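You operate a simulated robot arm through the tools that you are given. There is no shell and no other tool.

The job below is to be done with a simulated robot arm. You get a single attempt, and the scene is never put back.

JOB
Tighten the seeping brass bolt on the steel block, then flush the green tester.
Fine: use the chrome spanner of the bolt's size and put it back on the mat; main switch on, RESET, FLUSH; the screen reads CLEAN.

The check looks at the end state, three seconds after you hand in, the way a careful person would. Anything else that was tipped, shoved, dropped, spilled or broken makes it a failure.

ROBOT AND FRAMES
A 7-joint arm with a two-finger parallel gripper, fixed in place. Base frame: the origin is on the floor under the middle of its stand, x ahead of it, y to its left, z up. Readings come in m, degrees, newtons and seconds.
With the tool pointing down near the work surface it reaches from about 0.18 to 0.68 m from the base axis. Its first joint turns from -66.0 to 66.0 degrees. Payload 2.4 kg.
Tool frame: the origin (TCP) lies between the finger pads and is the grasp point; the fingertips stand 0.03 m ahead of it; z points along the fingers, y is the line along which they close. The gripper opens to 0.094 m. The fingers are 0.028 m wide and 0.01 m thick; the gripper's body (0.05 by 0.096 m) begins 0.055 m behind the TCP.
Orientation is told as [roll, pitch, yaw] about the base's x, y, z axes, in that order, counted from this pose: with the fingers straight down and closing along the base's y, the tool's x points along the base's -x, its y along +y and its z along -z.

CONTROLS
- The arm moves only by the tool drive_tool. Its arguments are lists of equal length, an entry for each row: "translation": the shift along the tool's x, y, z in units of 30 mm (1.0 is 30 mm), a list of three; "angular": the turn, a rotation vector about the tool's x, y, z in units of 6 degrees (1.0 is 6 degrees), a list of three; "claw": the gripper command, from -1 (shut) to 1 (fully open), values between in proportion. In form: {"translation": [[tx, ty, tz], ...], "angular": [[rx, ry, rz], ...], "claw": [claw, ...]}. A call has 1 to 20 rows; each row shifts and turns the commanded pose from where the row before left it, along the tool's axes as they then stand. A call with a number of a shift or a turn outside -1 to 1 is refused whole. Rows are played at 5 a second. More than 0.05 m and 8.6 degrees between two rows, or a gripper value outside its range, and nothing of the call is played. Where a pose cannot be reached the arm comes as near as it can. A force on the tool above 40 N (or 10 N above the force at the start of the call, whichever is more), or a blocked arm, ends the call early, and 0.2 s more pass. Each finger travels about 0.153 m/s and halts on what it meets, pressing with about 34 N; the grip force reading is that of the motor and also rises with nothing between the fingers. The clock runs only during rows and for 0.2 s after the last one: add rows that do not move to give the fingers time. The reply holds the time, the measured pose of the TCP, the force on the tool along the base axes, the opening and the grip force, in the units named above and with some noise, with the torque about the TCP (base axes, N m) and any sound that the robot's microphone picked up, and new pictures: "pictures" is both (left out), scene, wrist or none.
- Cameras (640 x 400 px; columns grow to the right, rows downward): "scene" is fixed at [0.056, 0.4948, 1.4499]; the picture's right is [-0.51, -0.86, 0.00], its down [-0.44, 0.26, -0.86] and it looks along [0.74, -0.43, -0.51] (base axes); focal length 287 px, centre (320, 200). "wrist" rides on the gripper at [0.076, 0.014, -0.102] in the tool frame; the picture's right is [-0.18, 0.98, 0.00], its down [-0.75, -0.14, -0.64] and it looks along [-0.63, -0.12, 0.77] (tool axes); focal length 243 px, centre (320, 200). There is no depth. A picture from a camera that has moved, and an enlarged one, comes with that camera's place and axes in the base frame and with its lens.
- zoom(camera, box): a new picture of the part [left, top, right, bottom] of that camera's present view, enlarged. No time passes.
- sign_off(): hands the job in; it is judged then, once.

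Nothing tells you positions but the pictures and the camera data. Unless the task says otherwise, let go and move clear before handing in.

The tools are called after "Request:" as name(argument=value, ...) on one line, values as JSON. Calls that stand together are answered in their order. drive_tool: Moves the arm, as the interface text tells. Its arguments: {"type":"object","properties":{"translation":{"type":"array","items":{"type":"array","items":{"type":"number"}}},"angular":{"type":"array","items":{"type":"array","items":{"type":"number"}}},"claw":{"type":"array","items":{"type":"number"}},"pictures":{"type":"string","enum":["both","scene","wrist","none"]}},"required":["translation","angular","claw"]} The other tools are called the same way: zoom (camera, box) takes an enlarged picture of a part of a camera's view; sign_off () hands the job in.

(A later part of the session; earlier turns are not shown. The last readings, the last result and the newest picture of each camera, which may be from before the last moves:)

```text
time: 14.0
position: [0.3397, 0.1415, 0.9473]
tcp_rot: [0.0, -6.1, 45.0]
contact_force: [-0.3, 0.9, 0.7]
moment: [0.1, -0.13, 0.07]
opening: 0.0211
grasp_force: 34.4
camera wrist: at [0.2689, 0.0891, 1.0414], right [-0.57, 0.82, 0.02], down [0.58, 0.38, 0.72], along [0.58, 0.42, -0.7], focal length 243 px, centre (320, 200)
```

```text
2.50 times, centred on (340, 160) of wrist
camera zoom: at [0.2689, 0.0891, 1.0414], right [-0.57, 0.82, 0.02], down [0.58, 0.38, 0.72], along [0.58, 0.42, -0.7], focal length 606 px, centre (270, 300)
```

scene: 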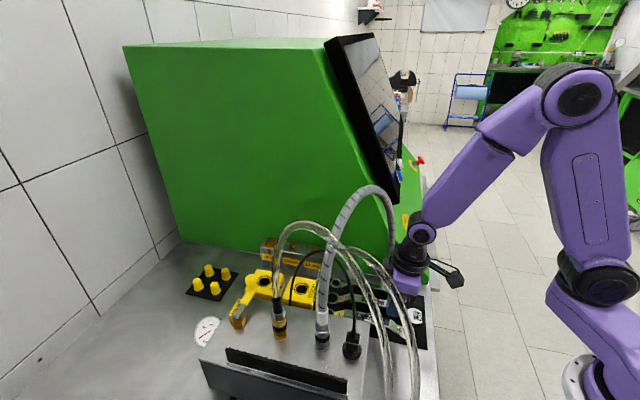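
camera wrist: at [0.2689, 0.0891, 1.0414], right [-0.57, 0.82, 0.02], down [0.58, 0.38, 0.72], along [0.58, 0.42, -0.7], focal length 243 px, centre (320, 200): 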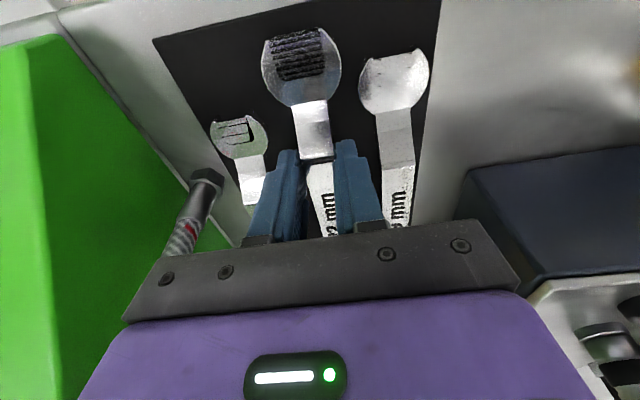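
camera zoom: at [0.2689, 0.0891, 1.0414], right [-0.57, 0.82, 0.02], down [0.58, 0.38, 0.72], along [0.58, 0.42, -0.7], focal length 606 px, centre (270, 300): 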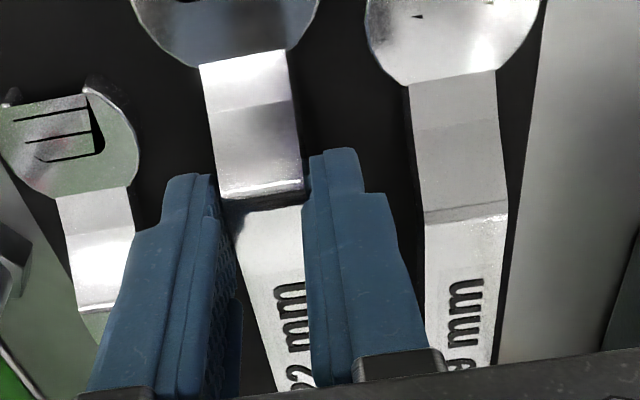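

The spanner is gripped (21 mm wide, 34 N). I lift it slightly, look, and then draw it straight back out from under the hose.

Request:
drive_tool(translation=[[-0.0314, 0, -0.298], [-0.0314, 0, -0.298], [0, 0, 0]], angular=[[0, 0, 0], [0, 0, 0], [0, 0, 0]], claw=[-1, -1, -1], pictures="both")

Request:
zoom(camera="scene", box=[310, 230, 450, 360])

Request:
zoom(camera="wrist", box=[200, 0, 460, 240])

```text
time: 14.8
position: [0.3384, 0.1404, 0.9656]
tcp_rot: [0.1, -5.9, 45.0]
contact_force: [0.5, 0.4, -2.9]
moment: [-0.03, 0.02, 0.03]
opening: 0.0211
grasp_force: 33.7
camera wrist: at [0.2687, 0.0896, 1.0592], right [-0.57, 0.82, 0.02], down [0.58, 0.38, 0.72], along [0.58, 0.42, -0.7], focal length 243 px, centre (320, 200)
```

scene: 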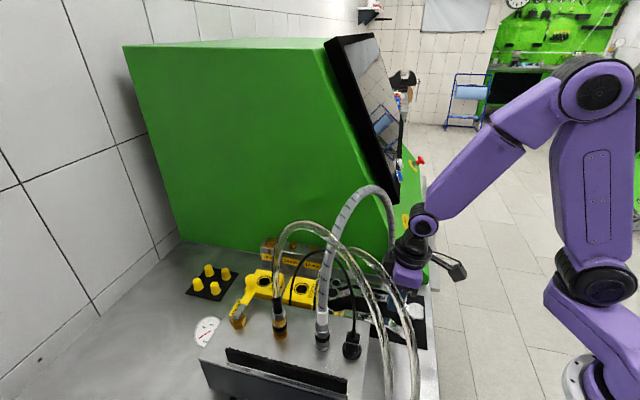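
wrist: 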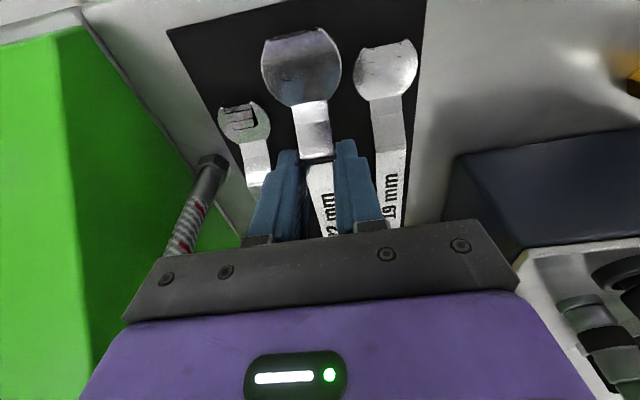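

```text
3.08 times, centred on (380, 295) of scene
camera zoom: at [0.056, 0.4948, 1.4499], right [-0.51, -0.86, 0.0], down [-0.44, 0.26, -0.86], along [0.74, -0.43, -0.51], focal length 884 px, centre (135, -92)
```

zoom: 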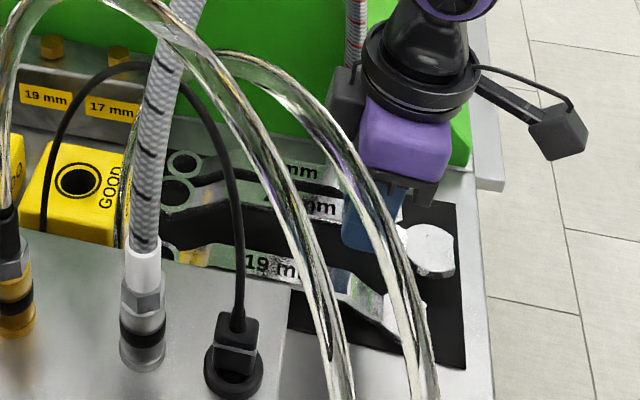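

```text
1.67 times, centred on (330, 120) of wrist
camera zoom: at [0.2687, 0.0896, 1.0592], right [-0.57, 0.82, 0.02], down [0.58, 0.38, 0.72], along [0.58, 0.42, -0.7], focal length 404 px, centre (303, 333)
```

zoom: 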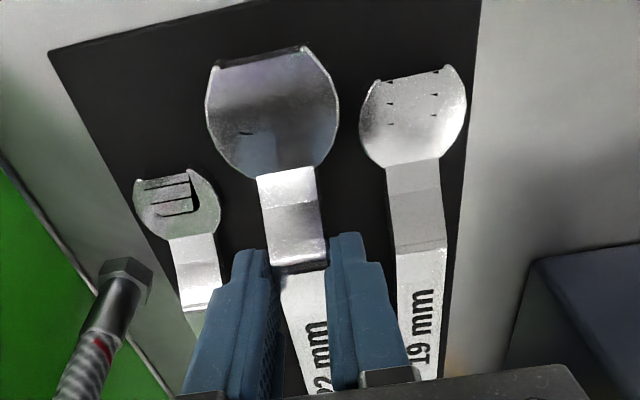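

The spanner came up cleanly and the other two stayed put. Now I pull it back toward the robot.

Request:
drive_tool(translation=[[0.6, 0, -0.063], [0.9945, 0, -0.1045], [0.9945, 0, -0.1045], [0.9945, 0, -0.1045], [0.9945, 0, -0.1045], [0.5, 0, -0.053], [0, 0, 0]], angular=[[0, 0, 0], [0, 0, 0], [0, 0, 0], [0, 0, 0], [0, 0, 0], [0, 0, 0], [0, 0, 0]], claw=[-1, -1, -1, -1, -1, -1, -1], pictures="both")

Request:
zoom(camera="scene", box=[330, 200, 530, 360])

```text
time: 16.4
position: [0.2305, 0.0311, 0.9653]
tcp_rot: [0.0, -6.0, 45.1]
contact_force: [0.3, 0.4, -1.6]
moment: [-0.03, 0.03, 0.02]
opening: 0.0209
grasp_force: 34.0
camera wrist: at [0.1607, -0.02, 1.0593], right [-0.57, 0.82, 0.02], down [0.58, 0.38, 0.72], along [0.58, 0.42, -0.7], focal length 243 px, centre (320, 200)
```

scene: 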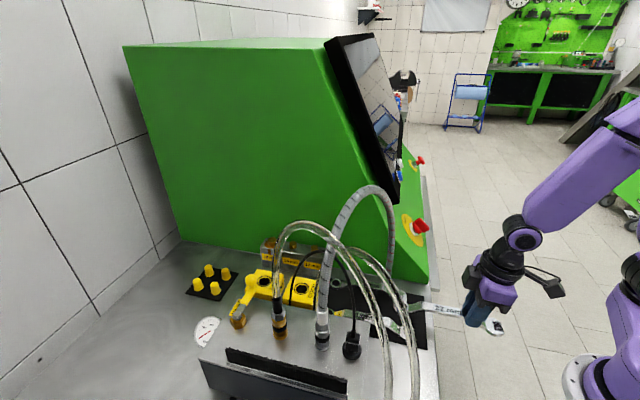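
wrist: 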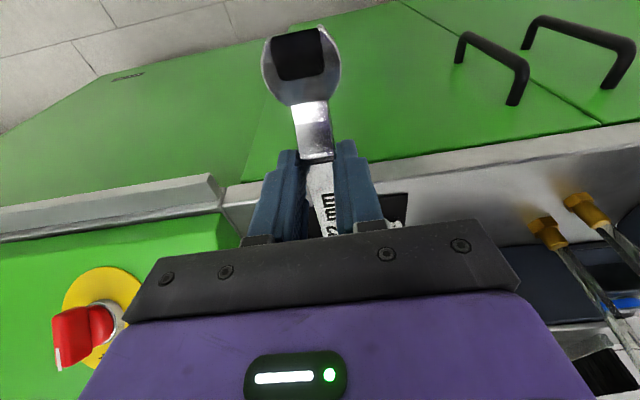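

```text
2.50 times, centred on (430, 280) of scene
camera zoom: at [0.056, 0.4948, 1.4499], right [-0.51, -0.86, 0.0], down [-0.44, 0.26, -0.86], along [0.74, -0.43, -0.51], focal length 718 px, centre (45, 0)
```

zoom: 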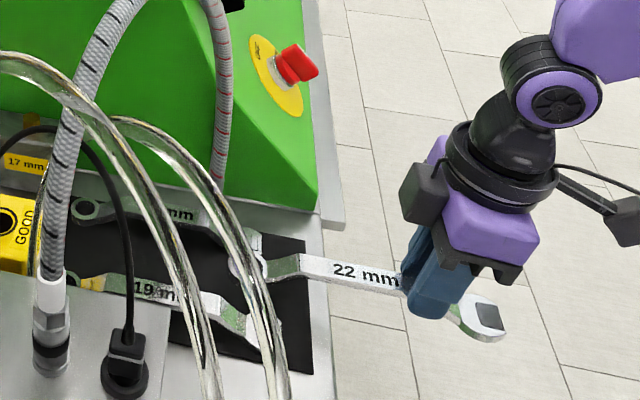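

The spanner is free of the arch, held level with the ring pointing away from the robot. I lift it straight up.

Request:
drive_tool(translation=[[-0.1045, 0, -0.9945], [-0.1045, 0, -0.9945], [-0.1045, 0, -0.9945], [-0.1045, 0, -0.9945], [-0.1045, 0, -0.9945], [-0.1045, 0, -0.9945], [-0.1045, 0, -0.9945], [-0.1045, 0, -0.9945], [-0.1045, 0, -0.9945], [-0.1045, 0, -0.9945], [-0.1045, 0, -0.9945], [0, 0, 0]], angular=[[0, 0, 0], [0, 0, 0], [0, 0, 0], [0, 0, 0], [0, 0, 0], [0, 0, 0], [0, 0, 0], [0, 0, 0], [0, 0, 0], [0, 0, 0], [0, 0, 0], [0, 0, 0]], claw=[-1, -1, -1, -1, -1, -1, -1, -1, -1, -1, -1, -1], pictures="both")

Request:
zoom(camera="scene", box=[380, 60, 620, 260])

```text
time: 19.0
position: [0.2265, 0.0316, 1.2964]
tcp_rot: [0.0, -6.0, 45.0]
contact_force: [-0.1, -0.9, -1.9]
moment: [-0.05, 0.01, 0.0]
opening: 0.0208
grasp_force: 34.1
camera wrist: at [0.1577, -0.0199, 1.3905], right [-0.57, 0.82, 0.02], down [0.58, 0.38, 0.72], along [0.58, 0.42, -0.7], focal length 243 px, centre (320, 200)
```

scene: 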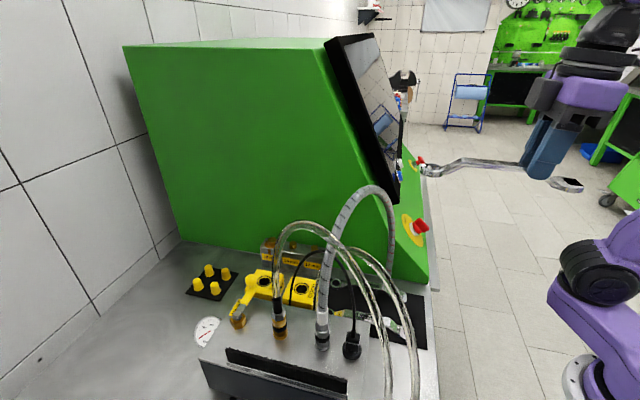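
wrist: 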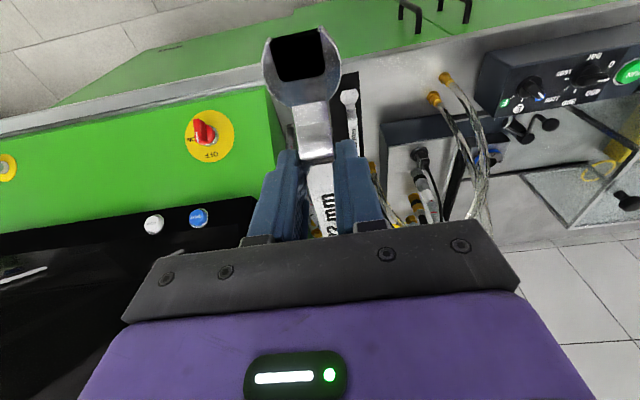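

```text
2.00 times, centred on (500, 160) of scene
camera zoom: at [0.056, 0.4948, 1.4499], right [-0.51, -0.86, 0.0], down [-0.44, 0.26, -0.86], along [0.74, -0.43, -0.51], focal length 574 px, centre (-40, 280)
```

zoom: 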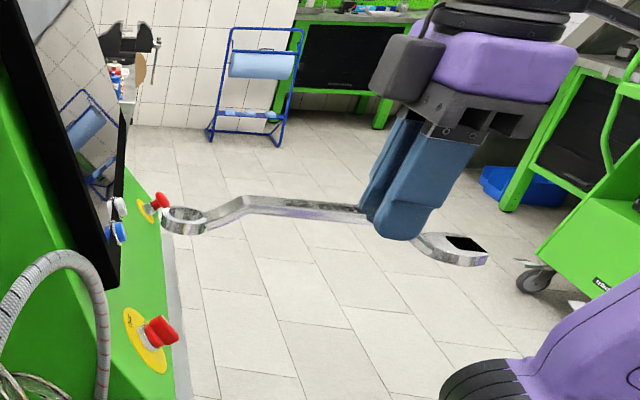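

The spanner hangs level, with its ring about 0.138 m ahead of the grasp point and 0.04 m below it. I raise it a little more and carry it over the grey hose toward the bolts.

Request:
drive_tool(translation=[[-0.1045, 0, -0.9945], [-0.9617, -0.155, 0.101], [-0.9617, -0.155, 0.101], [-0.9617, -0.155, 0.101], [-0.9617, -0.155, 0.101], [-0.9617, -0.155, 0.101], [-0.9617, -0.155, 0.101], [-0.9617, -0.155, 0.101], [-0.9617, -0.155, 0.101], [0, 0, 0]], angular=[[0, 0, 0], [0, 0, 0], [0, 0, 0], [0, 0, 0], [0, 0, 0], [0, 0, 0], [0, 0, 0], [0, 0, 0], [0, 0, 0], [0, 0, 0]], claw=[-1, -1, -1, -1, -1, -1, -1, -1, -1, -1], pictures="both")

Request:
zoom(camera="scene", box=[250, 60, 490, 260])

```text
time: 21.2
position: [0.4211, 0.1688, 1.3268]
tcp_rot: [0.1, -6.0, 45.0]
contact_force: [0.7, -0.5, -1.5]
moment: [0.0, 0.04, 0.01]
opening: 0.0209
grasp_force: 33.9
camera wrist: at [0.3508, 0.117, 1.4203], right [-0.57, 0.82, 0.02], down [0.58, 0.38, 0.72], along [0.58, 0.42, -0.7], focal length 243 px, centre (320, 200)
```

scene: 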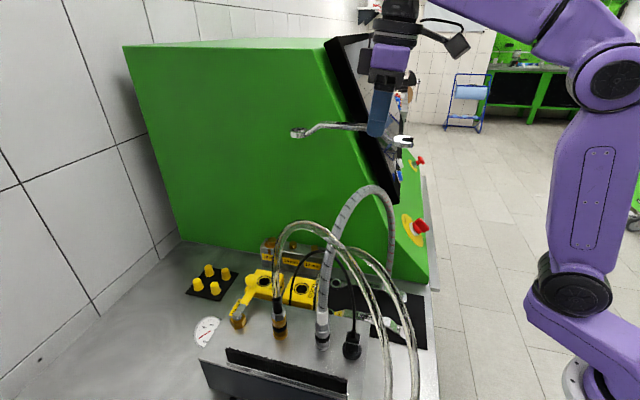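
wrist: 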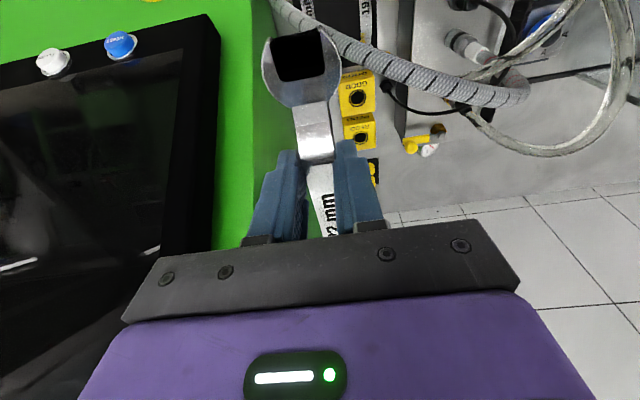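

```text
2.00 times, centred on (370, 160) of scene
camera zoom: at [0.056, 0.4948, 1.4499], right [-0.51, -0.86, 0.0], down [-0.44, 0.26, -0.86], along [0.74, -0.43, -0.51], focal length 574 px, centre (220, 280)
```

zoom: 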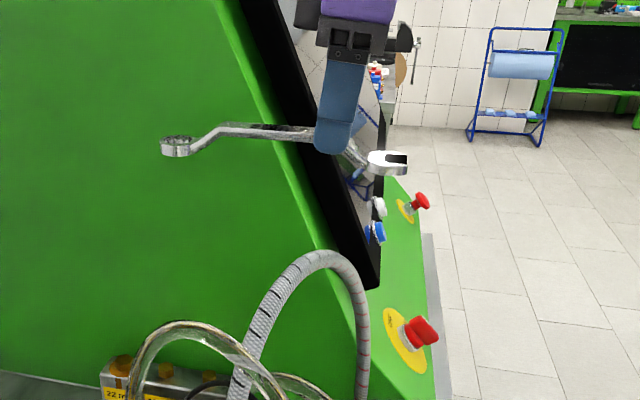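

The ring is over the hose and heading to the bolt. I continue outward, sink slightly to stay in reach, and turn the handle 18 degrees so the hand stays clear of the tester's side wall.

Request:
drive_tool(translation=[[-0.9117, -0.05, 0.0958], [-0.9117, -0.05, 0.0958], [-0.86, -0.05, 0.5931], [-0.86, -0.05, 0.5931], [0.0523, 0, 0.4973], [0, 0, 0], [0, 0, 0], [0, 0, 0], [0, 0, 0]], angular=[[0, 0, 0], [0, 0, 0], [0, 0, 0], [0, 0, 0], [0, 0, 0], [0.1045, 0, 0.9945], [0.1045, 0, 0.9945], [0.1045, 0, 0.9945], [0, 0, 0]], claw=[-1, -1, -1, -1, -1, -1, -1, -1, -1], pictures="both")

Request:
zoom(camera="scene", box=[230, 60, 470, 270])

Request:
zoom(camera="scene", box=[330, 0, 640, 10])

```text
time: 23.2
position: [0.503, 0.2443, 1.2804]
tcp_rot: [0.0, -6.0, 26.8]
contact_force: [-0.8, -0.1, -2.4]
moment: [-0.02, 0.04, 0.04]
opening: 0.0209
grasp_force: 33.8
camera wrist: at [0.4206, 0.2165, 1.3741], right [-0.28, 0.96, 0.02], down [0.67, 0.18, 0.72], along [0.68, 0.22, -0.7], focal length 243 px, centre (320, 200)
```

scene: 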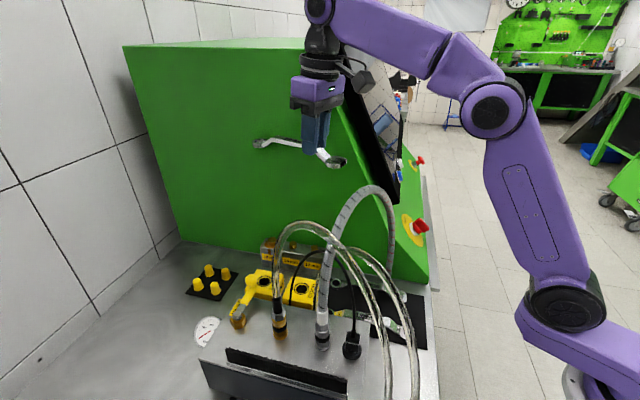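
wrist: 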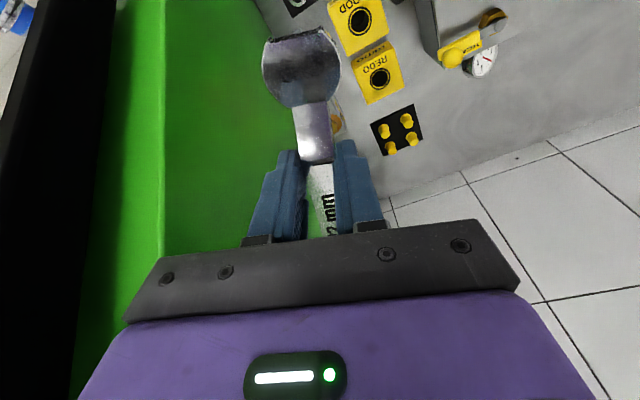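

```text
1.90 times, centred on (350, 165) of scene
camera zoom: at [0.056, 0.4948, 1.4499], right [-0.51, -0.86, 0.0], down [-0.44, 0.26, -0.86], along [0.74, -0.43, -0.51], focal length 547 px, centre (263, 267)
```

zoom: 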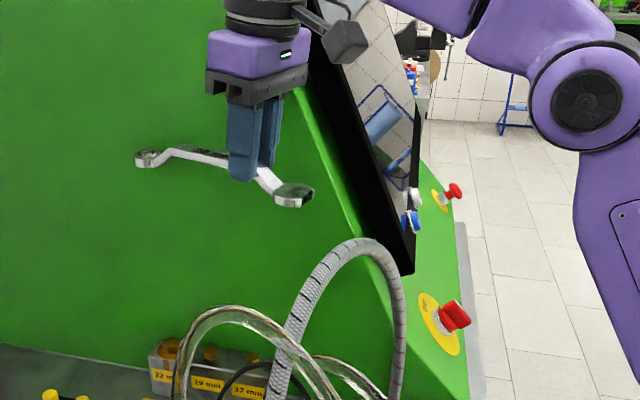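

```text
2.06 times, centred on (485, 5) of scene
camera zoom: at [0.056, 0.4948, 1.4499], right [-0.51, -0.86, 0.0], down [-0.44, 0.26, -0.86], along [0.74, -0.43, -0.51], focal length 593 px, centre (-21, 603)
```

zoom: 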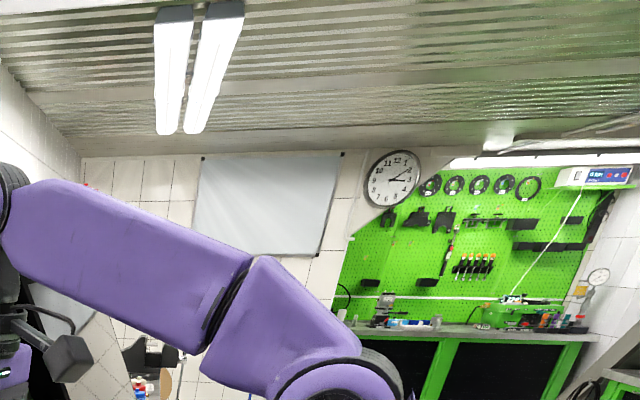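

The ring should now be above the bolt. I zoom closely on both the ring and the bolt to compare their positions.

Request:
zoom(camera="scene", box=[250, 125, 290, 155])

Request:
zoom(camera="scene", box=[255, 230, 295, 260])

Request:
zoom(camera="wrist", box=[230, 0, 440, 170])

```text
13.33 times, centred on (270, 140) of scene
camera zoom: at [0.056, 0.4948, 1.4499], right [-0.51, -0.86, 0.0], down [-0.44, 0.26, -0.86], along [0.74, -0.43, -0.51], focal length 3830 px, centre (987, 1000)
```

zoom: 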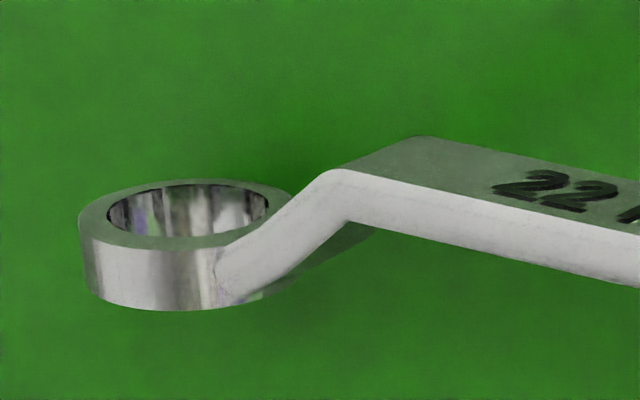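

```text
13.33 times, centred on (275, 245) of scene
camera zoom: at [0.056, 0.4948, 1.4499], right [-0.51, -0.86, 0.0], down [-0.44, 0.26, -0.86], along [0.74, -0.43, -0.51], focal length 3830 px, centre (920, -400)
```

zoom: 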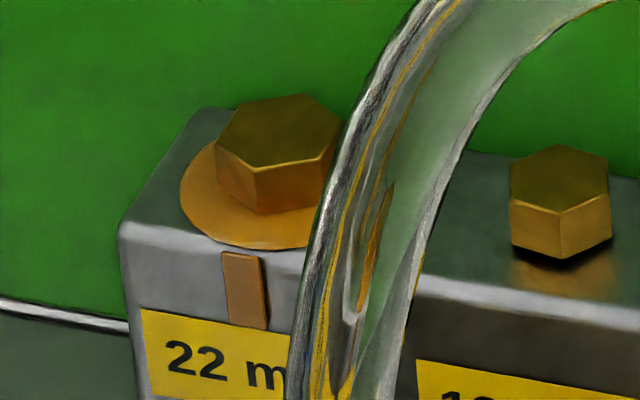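

```text
2.35 times, centred on (335, 85) of wrist
camera zoom: at [0.4206, 0.2165, 1.3741], right [-0.28, 0.96, 0.02], down [0.67, 0.18, 0.72], along [0.68, 0.22, -0.7], focal length 571 px, centre (285, 471)
```

zoom: 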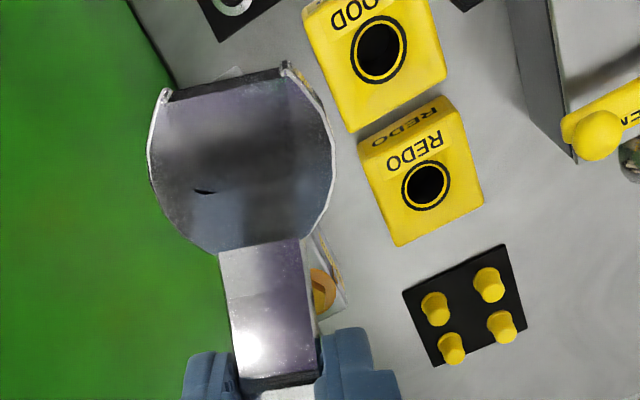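

The ring is within about 3 mm of the bolt's axis as seen from the scene camera. I lower in stages, checking the forearm against the hose.

Request:
drive_tool(translation=[[0.1045, 0, 0.9945], [0.1045, 0, 0.9945], [0.1045, 0, 0.9945], [0.1045, 0, 0.9945], [0.1045, 0, 0.9945], [0, 0, 0]], angular=[[0, 0, 0], [0, 0, 0], [0, 0, 0], [0, 0, 0], [0, 0, 0], [0, 0, 0]], claw=[-1, -1, -1, -1, -1, -1], pictures="both")

Request:
zoom(camera="scene", box=[230, 60, 470, 300])

Request:
zoom(camera="scene", box=[250, 195, 310, 260])

```text
time: 24.6
position: [0.5047, 0.2452, 1.1304]
tcp_rot: [0.1, -6.1, 27.1]
contact_force: [-0.2, 1.2, -1.3]
moment: [-0.03, 0.05, -0.02]
opening: 0.0209
grasp_force: 33.8
camera wrist: at [0.4216, 0.218, 1.2242], right [-0.28, 0.96, 0.02], down [0.67, 0.18, 0.72], along [0.68, 0.22, -0.7], focal length 243 px, centre (320, 200)
```

scene: 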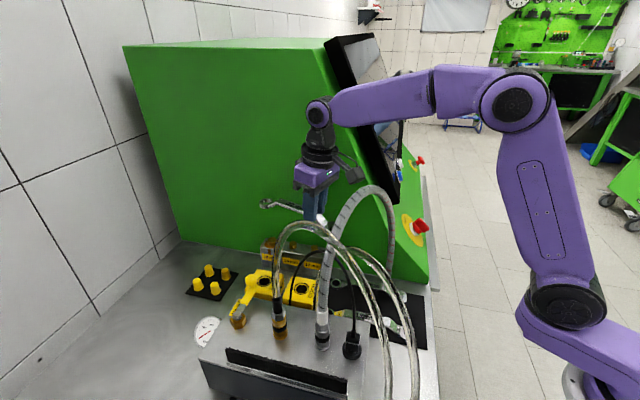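
wrist: 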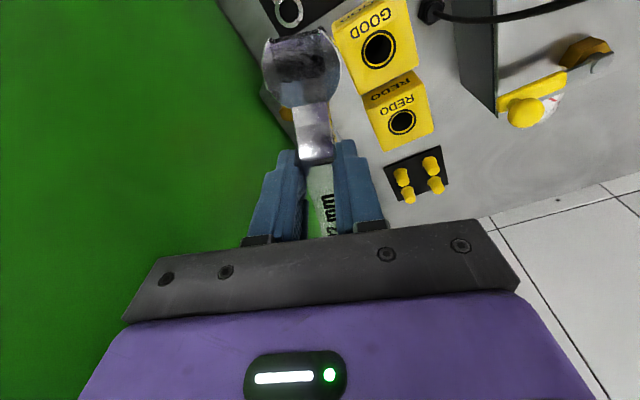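

```text
1.67 times, centred on (350, 180) of scene
camera zoom: at [0.056, 0.4948, 1.4499], right [-0.51, -0.86, 0.0], down [-0.44, 0.26, -0.86], along [0.74, -0.43, -0.51], focal length 479 px, centre (270, 233)
```

zoom: 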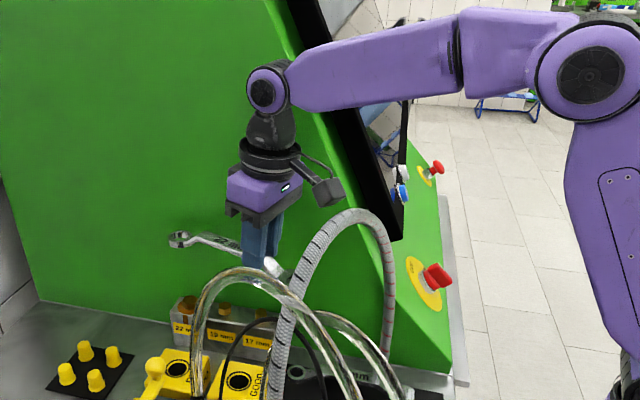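

```text
6.15 times, centred on (280, 228) of scene
camera zoom: at [0.056, 0.4948, 1.4499], right [-0.51, -0.86, 0.0], down [-0.44, 0.26, -0.86], along [0.74, -0.43, -0.51], focal length 1768 px, centre (566, 31)
```

zoom: 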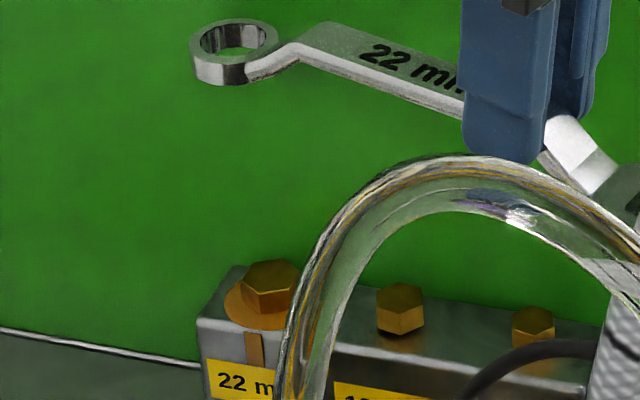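

Clearance between forearm and hose still looks like about 10 cm. I go down another 9 cm so the ring stops about 1 cm above the bolt head.

Request:
drive_tool(translation=[[0.1045, 0, 0.9945], [0.1045, 0, 0.9945], [0.1045, 0, 0.9945], [0, 0, 0]], angular=[[0, 0, 0], [0, 0, 0], [0, 0, 0], [0, 0, 0]], claw=[-1, -1, -1, -1], pictures="both")

Request:
zoom(camera="scene", box=[230, 60, 470, 300])

Request:
zoom(camera="scene", box=[255, 220, 305, 260])

```text
time: 25.6
position: [0.5044, 0.2443, 1.0394]
tcp_rot: [-0.1, -6.0, 27.0]
contact_force: [-0.5, 0.5, -1.2]
moment: [-0.05, 0.04, -0.01]
opening: 0.0206
grasp_force: 34.4
camera wrist: at [0.4217, 0.2168, 1.1339], right [-0.28, 0.96, 0.02], down [0.67, 0.18, 0.72], along [0.68, 0.22, -0.7], focal length 243 px, centre (320, 200)
```

scene: 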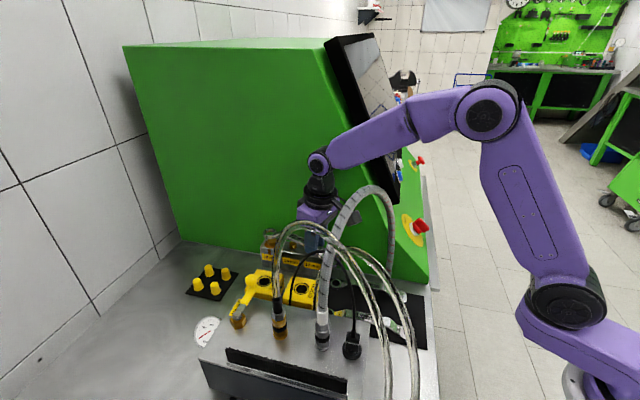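
wrist: 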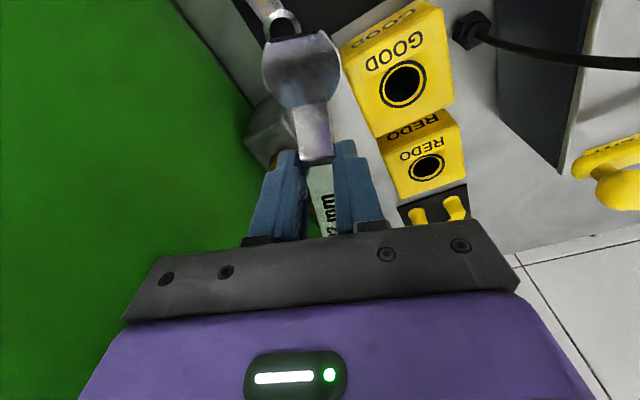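

```text
1.67 times, centred on (350, 180) of scene
camera zoom: at [0.056, 0.4948, 1.4499], right [-0.51, -0.86, 0.0], down [-0.44, 0.26, -0.86], along [0.74, -0.43, -0.51], focal length 479 px, centre (270, 233)
```

zoom: 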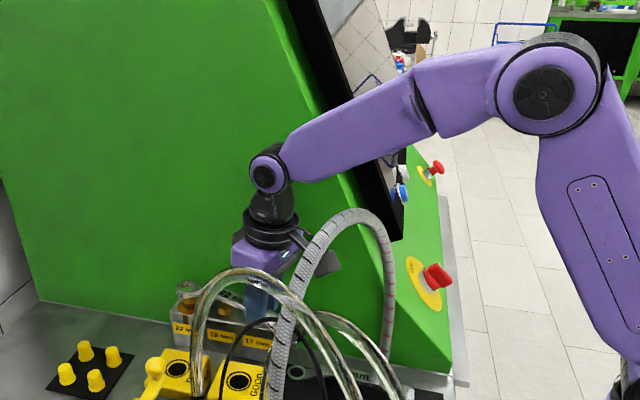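

```text
10.00 times, centred on (280, 240) of scene
camera zoom: at [0.056, 0.4948, 1.4499], right [-0.51, -0.86, 0.0], down [-0.44, 0.26, -0.86], along [0.74, -0.43, -0.51], focal length 2873 px, centre (720, -200)
```

zoom: 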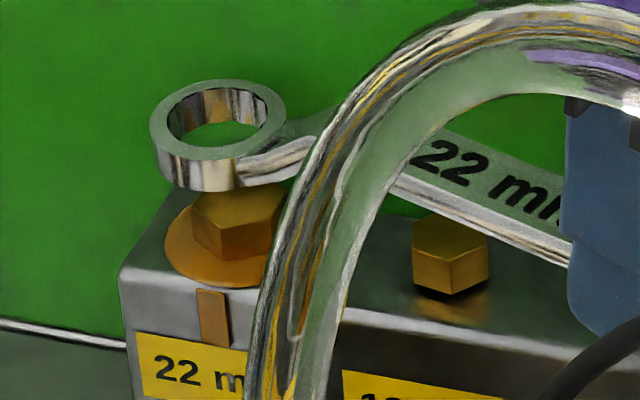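

Forearm to hose clearance is still about 3 cm. The ring needs a shift of about 1 mm back and 3 mm right; I make it and lower to just above the head for a last look.

Request:
drive_tool(translation=[[0.075, -0.074, 0], [0.042, 0, 0.398], [0, 0, 0], [0, 0, 0]], angular=[[0, 0, 0], [0, 0, 0], [0, 0, 0], [0, 0, 0]], claw=[-1, -1, -1, -1], pictures="scene")

Request:
zoom(camera="scene", box=[260, 225, 300, 255])

Request:
zoom(camera="wrist", box=[240, 100, 360, 200])

```text
time: 26.6
position: [0.5033, 0.2411, 1.0289]
tcp_rot: [0.0, -5.9, 27.1]
contact_force: [0.4, -1.1, -2.7]
moment: [0.0, 0.05, 0.0]
opening: 0.0208
grasp_force: 33.8
```

scene: 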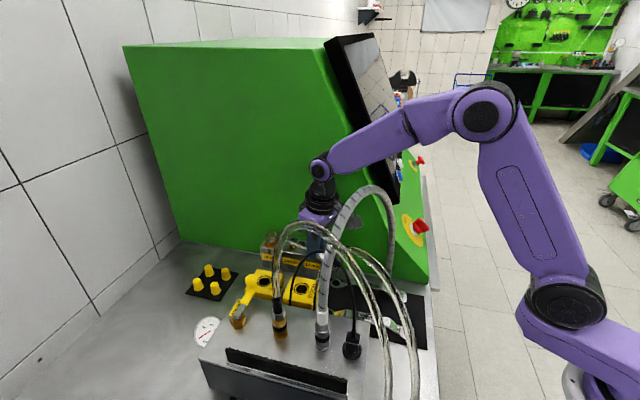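

```text
13.33 times, centred on (280, 240) of scene
camera zoom: at [0.056, 0.4948, 1.4499], right [-0.51, -0.86, 0.0], down [-0.44, 0.26, -0.86], along [0.74, -0.43, -0.51], focal length 3830 px, centre (853, -333)
```

zoom: 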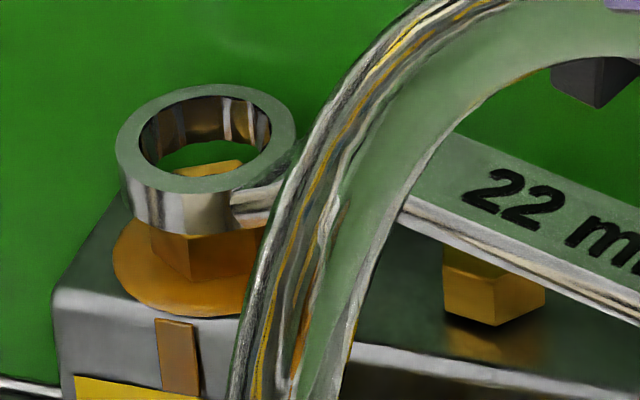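

```text
4.00 times, centred on (300, 150) of wrist
camera zoom: at [0.4207, 0.2138, 1.1224], right [-0.28, 0.96, 0.02], down [0.67, 0.18, 0.72], along [0.68, 0.22, -0.7], focal length 970 px, centre (400, 400)
```

zoom: 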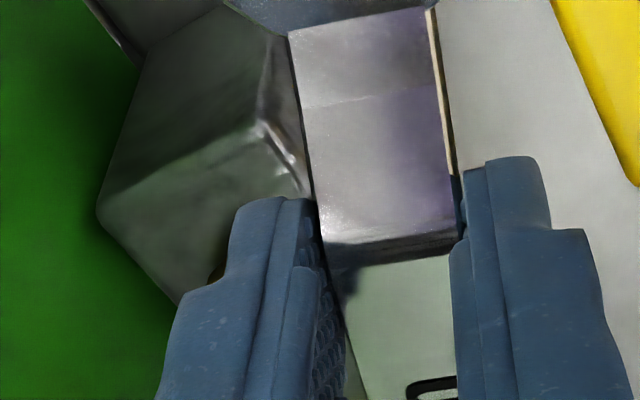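

The ring and bolt line up within about 1–2 mm as far as I can measure. I lower in small steps and watch the force.

Request:
drive_tool(translation=[[0.014, 0, 0.133], [0.014, 0, 0.133], [0, 0, 0]], angular=[[0, 0, 0], [0, 0, 0], [0, 0, 0]], claw=[-1, -1, -1], pictures="scene")

Request:
zoom(camera="scene", box=[260, 225, 300, 255])

```text
time: 27.4
position: [0.5028, 0.2408, 1.0208]
tcp_rot: [0.0, -6.1, 27.0]
contact_force: [-8.0, -4.3, 9.0]
moment: [0.49, -0.72, 0.09]
opening: 0.0211
grasp_force: 34.0
```

scene: 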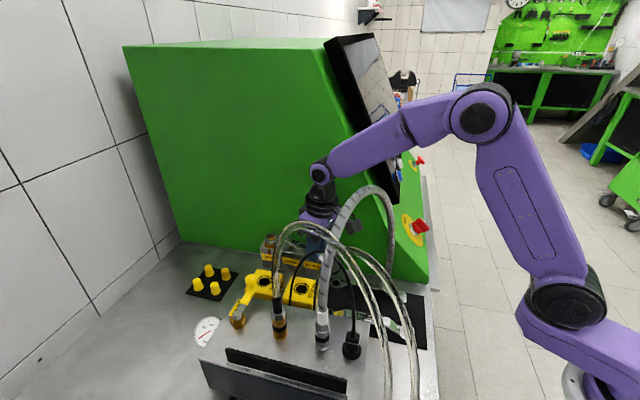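

```text
13.33 times, centred on (280, 240) of scene
camera zoom: at [0.0556, 0.4946, 1.45], right [-0.51, -0.86, 0.0], down [-0.44, 0.26, -0.86], along [0.74, -0.43, -0.51], focal length 3830 px, centre (853, -333)
```

zoom: 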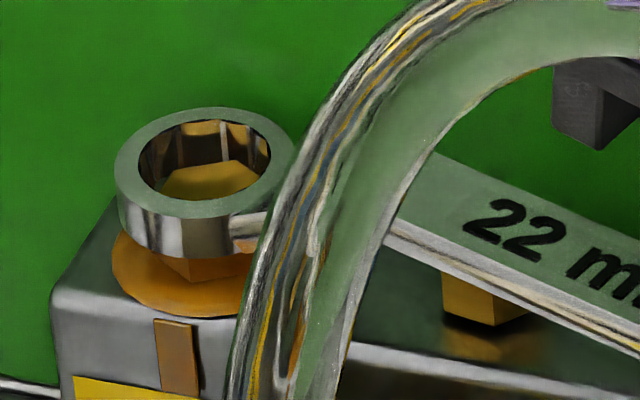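

The ring touched the head, and the force shows it sits slightly too far forward (pushed back along the handle). I lift 4 mm, shift 2 mm back and try again.

Request:
drive_tool(translation=[[-0.02, 0, -0.2], [0.07, 0.009, 0], [0.01, 0, 0.1], [0.01, 0, 0.1], [0, 0, 0]], angular=[[0, 0, 0], [0, 0, 0], [0, 0, 0], [0, 0, 0], [0, 0, 0]], claw=[-1, -1, -1, -1, -1], pictures="scene")

Request:
zoom(camera="scene", box=[260, 225, 300, 255])

```text
time: 28.6
position: [0.5001, 0.2404, 1.0205]
tcp_rot: [0.0, -5.9, 27.1]
contact_force: [-0.1, -1.1, -1.8]
moment: [-0.02, 0.06, 0.01]
opening: 0.0211
grasp_force: 34.4
```

scene: 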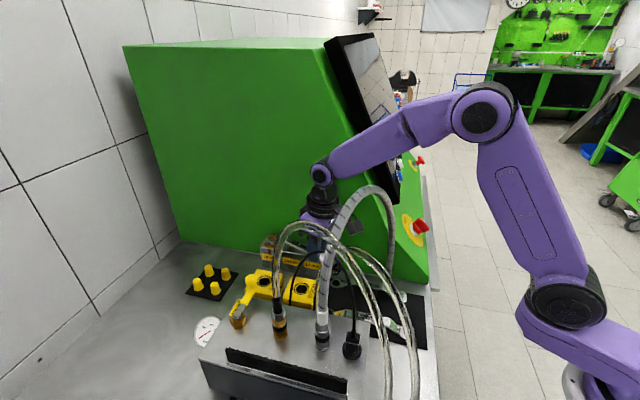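

```text
13.33 times, centred on (280, 240) of scene
camera zoom: at [0.056, 0.4948, 1.4499], right [-0.51, -0.86, 0.0], down [-0.44, 0.26, -0.86], along [0.74, -0.43, -0.51], focal length 3830 px, centre (853, -333)
```

zoom: 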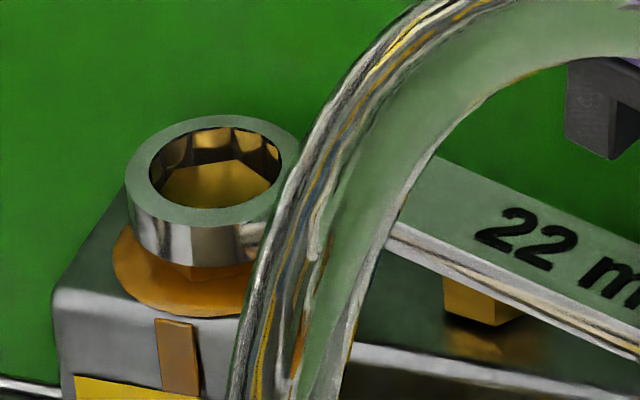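

No contact at the same height now, and the head shows inside the ring. I lower further in 2 mm steps.

Request:
drive_tool(translation=[[0.007, 0, 0.066], [0.007, 0, 0.066], [0.007, 0, 0.066], [0, 0, 0]], angular=[[0, 0, 0], [0, 0, 0], [0, 0, 0], [0, 0, 0]], claw=[-1, -1, -1, -1], pictures="scene")

Request:
zoom(camera="scene", box=[260, 225, 300, 255])

```text
time: 29.6
position: [0.5003, 0.2407, 1.0137]
tcp_rot: [0.0, -6.0, 27.1]
contact_force: [-0.7, -0.2, -2.3]
moment: [-0.05, 0.06, 0.03]
opening: 0.021
grasp_force: 33.5
```

scene: 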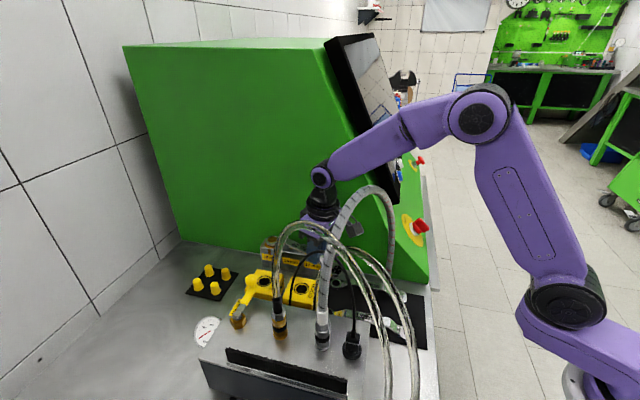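

```text
13.33 times, centred on (280, 240) of scene
camera zoom: at [0.056, 0.4948, 1.4499], right [-0.51, -0.86, 0.0], down [-0.44, 0.26, -0.86], along [0.74, -0.43, -0.51], focal length 3830 px, centre (853, -333)
```

zoom: 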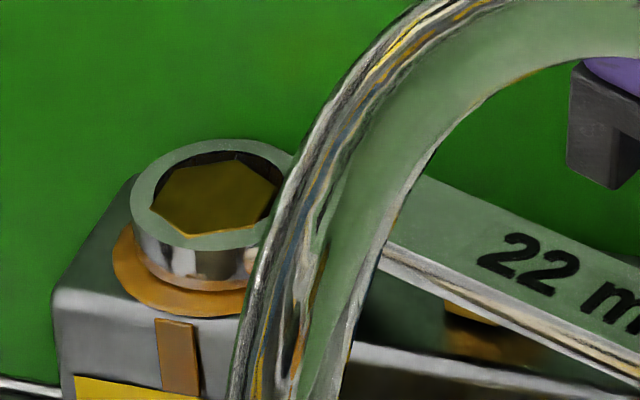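

The ring now surrounds the hex head with no side load. I nudge it 1.5 mm left to centre it, then begin turning clockwise about the bolt's axis in small steps.

Request:
drive_tool(translation=[[-0.008, 0.052, 0], [0.005, 0, 0.05], [-0.0064, 0.2467, 0.0007], [-0.0064, 0.2467, 0.0007], [0, 0, 0]], angular=[[0, 0, 0], [0, 0, 0], [0.0523, 0, 0.497], [0.0523, 0, 0.497], [0, 0, 0]], claw=[-1, -1, -1, -1, -1], pictures="scene")

Request:
zoom(camera="scene", box=[260, 225, 300, 255])

Request:
zoom(camera="scene", box=[230, 60, 470, 300])

```text
time: 30.8
position: [0.4938, 0.2553, 1.0124]
tcp_rot: [0.1, -6.0, 20.9]
contact_force: [0.9, 0.4, -1.9]
moment: [-0.01, 0.03, 0.3]
opening: 0.0212
grasp_force: 33.9
```

scene: 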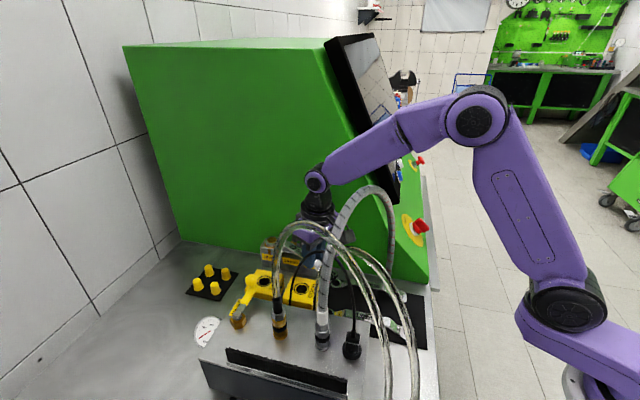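

```text
13.33 times, centred on (280, 240) of scene
camera zoom: at [0.056, 0.4948, 1.4499], right [-0.51, -0.86, 0.0], down [-0.44, 0.26, -0.86], along [0.74, -0.43, -0.51], focal length 3830 px, centre (853, -333)
```

zoom: 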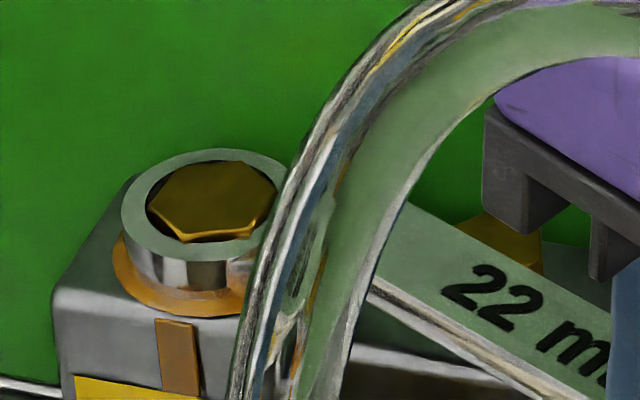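

```text
1.67 times, centred on (350, 180) of scene
camera zoom: at [0.056, 0.4948, 1.4499], right [-0.51, -0.86, 0.0], down [-0.44, 0.26, -0.86], along [0.74, -0.43, -0.51], focal length 479 px, centre (270, 233)
```

zoom: 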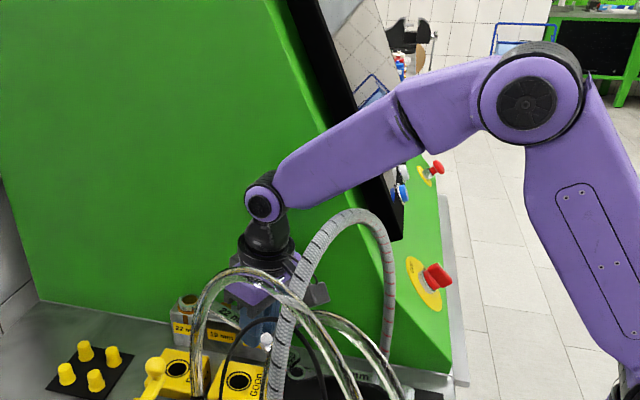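

A small torque appears (0.3 Nm), so the ring is taking hold. I continue turning clockwise while watching the forearm's gap to the grey hose.

Request:
drive_tool(translation=[[-0.0064, 0.2467, 0.0007], [-0.0064, 0.2467, 0.0007], [0, 0, 0]], angular=[[0.0523, 0, 0.497], [0.0523, 0, 0.497], [0, 0, 0]], claw=[-1, -1, -1], pictures="scene")

Request:
zoom(camera="scene", box=[260, 225, 300, 255])

Request:
zoom(camera="scene", box=[290, 110, 410, 210])

```text
time: 31.6
position: [0.4906, 0.2689, 1.0123]
tcp_rot: [0.0, -6.1, 15.1]
contact_force: [-0.5, -0.3, -2.2]
moment: [0.0, 0.08, 0.3]
opening: 0.0211
grasp_force: 33.9
```

scene: 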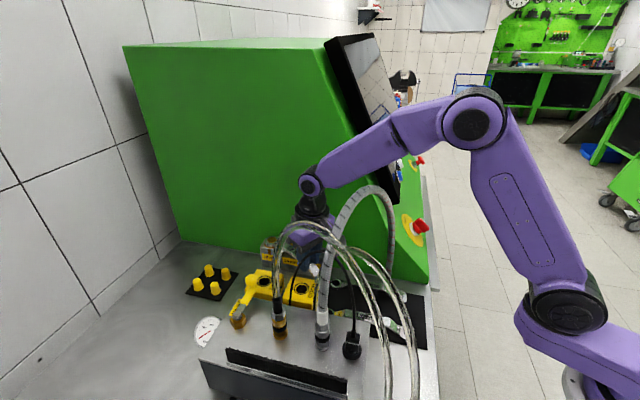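

```text
13.33 times, centred on (280, 240) of scene
camera zoom: at [0.056, 0.4948, 1.4499], right [-0.51, -0.86, 0.0], down [-0.44, 0.26, -0.86], along [0.74, -0.43, -0.51], focal length 3830 px, centre (853, -333)
```

zoom: 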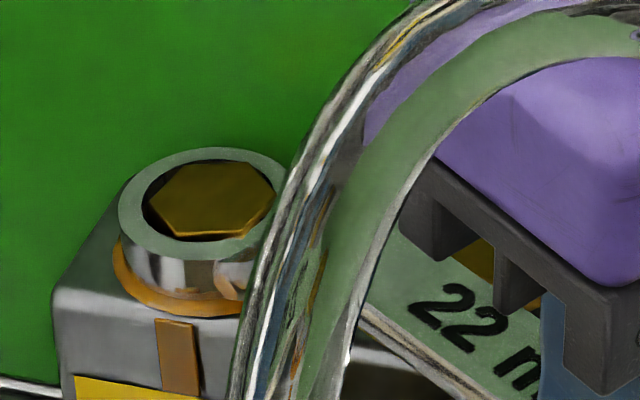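

```text
4.00 times, centred on (350, 160) of scene
camera zoom: at [0.056, 0.4948, 1.4499], right [-0.51, -0.86, 0.0], down [-0.44, 0.26, -0.86], along [0.74, -0.43, -0.51], focal length 1149 px, centre (200, 360)
```

zoom: 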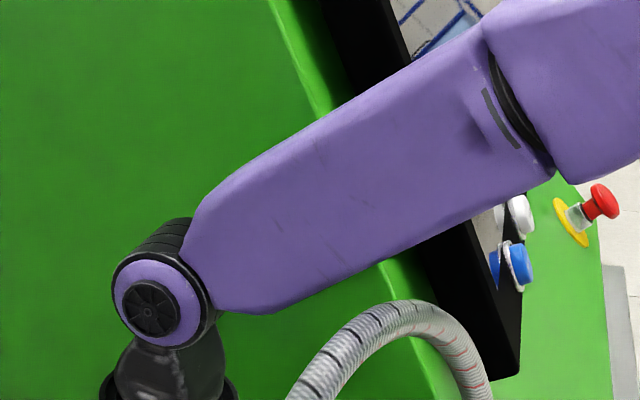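

The bolt is turning with the ring at a steady 0.3 Nm, and about 16 mm remain between forearm and hose. I turn another 6 degrees.

Request:
drive_tool(translation=[[-0.0064, 0.2467, 0.0007], [-0.0064, 0.2467, 0.0007], [0, 0, 0]], angular=[[0.0523, 0, 0.497], [0.0523, 0, 0.497], [0, 0, 0]], claw=[-1, -1, -1], pictures="scene")

Request:
zoom(camera="scene", box=[260, 225, 300, 255])

Request:
zoom(camera="scene", box=[290, 110, 410, 210])

```text
time: 32.4
position: [0.4864, 0.283, 1.0122]
tcp_rot: [0.1, -6.0, 8.9]
contact_force: [-0.5, -0.4, -2.0]
moment: [-0.01, 0.04, 0.32]
opening: 0.0212
grasp_force: 34.3
```

scene: 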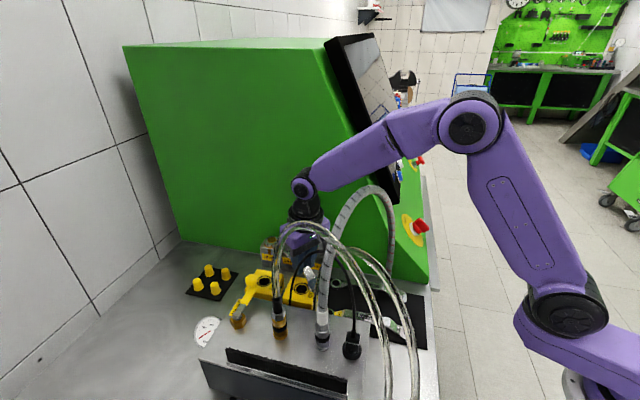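

```text
13.33 times, centred on (280, 240) of scene
camera zoom: at [0.056, 0.4948, 1.4499], right [-0.51, -0.86, 0.0], down [-0.44, 0.26, -0.86], along [0.74, -0.43, -0.51], focal length 3830 px, centre (853, -333)
```

zoom: 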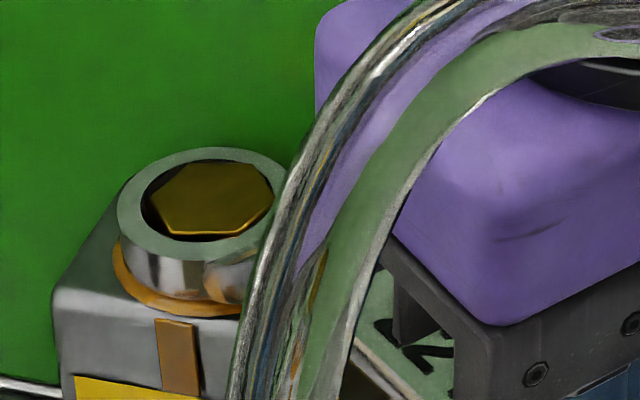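

```text
4.00 times, centred on (350, 160) of scene
camera zoom: at [0.056, 0.4948, 1.4499], right [-0.51, -0.86, 0.0], down [-0.44, 0.26, -0.86], along [0.74, -0.43, -0.51], focal length 1149 px, centre (200, 360)
```

zoom: 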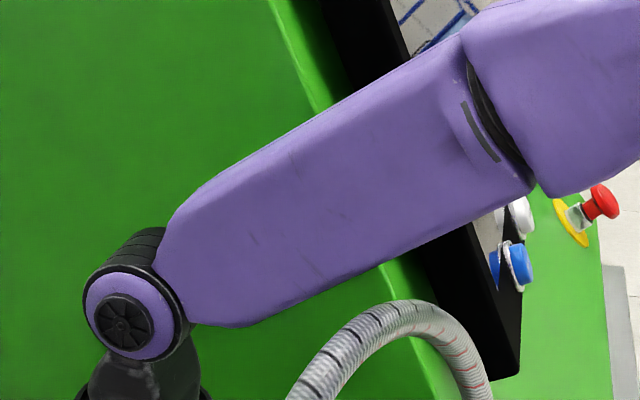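

The bolt keeps turning. Before going on I check whether the camera box behind the hand is getting close to the second clear hose.

Request:
zoom(camera="scene", box=[280, 170, 380, 290])

Request:
zoom(camera="wrist", box=[0, 0, 640, 400])

```text
3.33 times, centred on (330, 230) of scene
camera zoom: at [0.056, 0.4948, 1.4499], right [-0.51, -0.86, 0.0], down [-0.44, 0.26, -0.86], along [0.74, -0.43, -0.51], focal length 958 px, centre (287, 100)
```

zoom: 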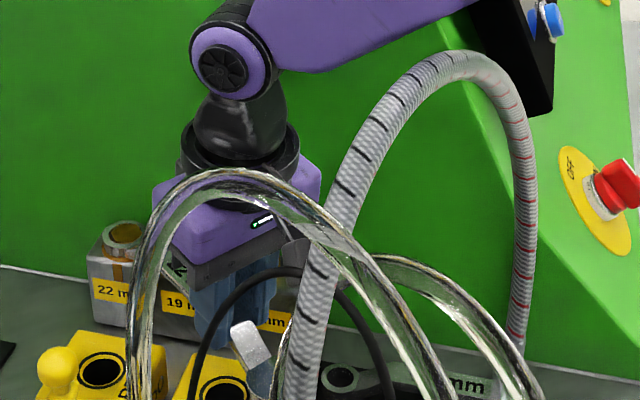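

```text
1.00 times, centred on (320, 200) of wrist (not enlarged: the box is as wide or as high as the picture)
camera zoom: at [0.3999, 0.2836, 1.107], right [0.03, 1.0, 0.02], down [0.7, -0.03, 0.72], along [0.72, -0.01, -0.7], focal length 243 px, centre (320, 200)
```

zoom: 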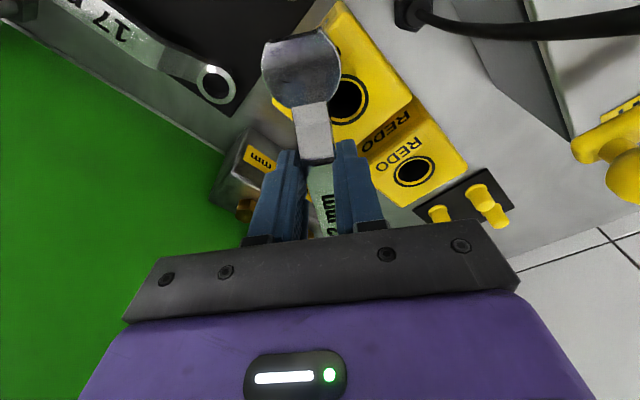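

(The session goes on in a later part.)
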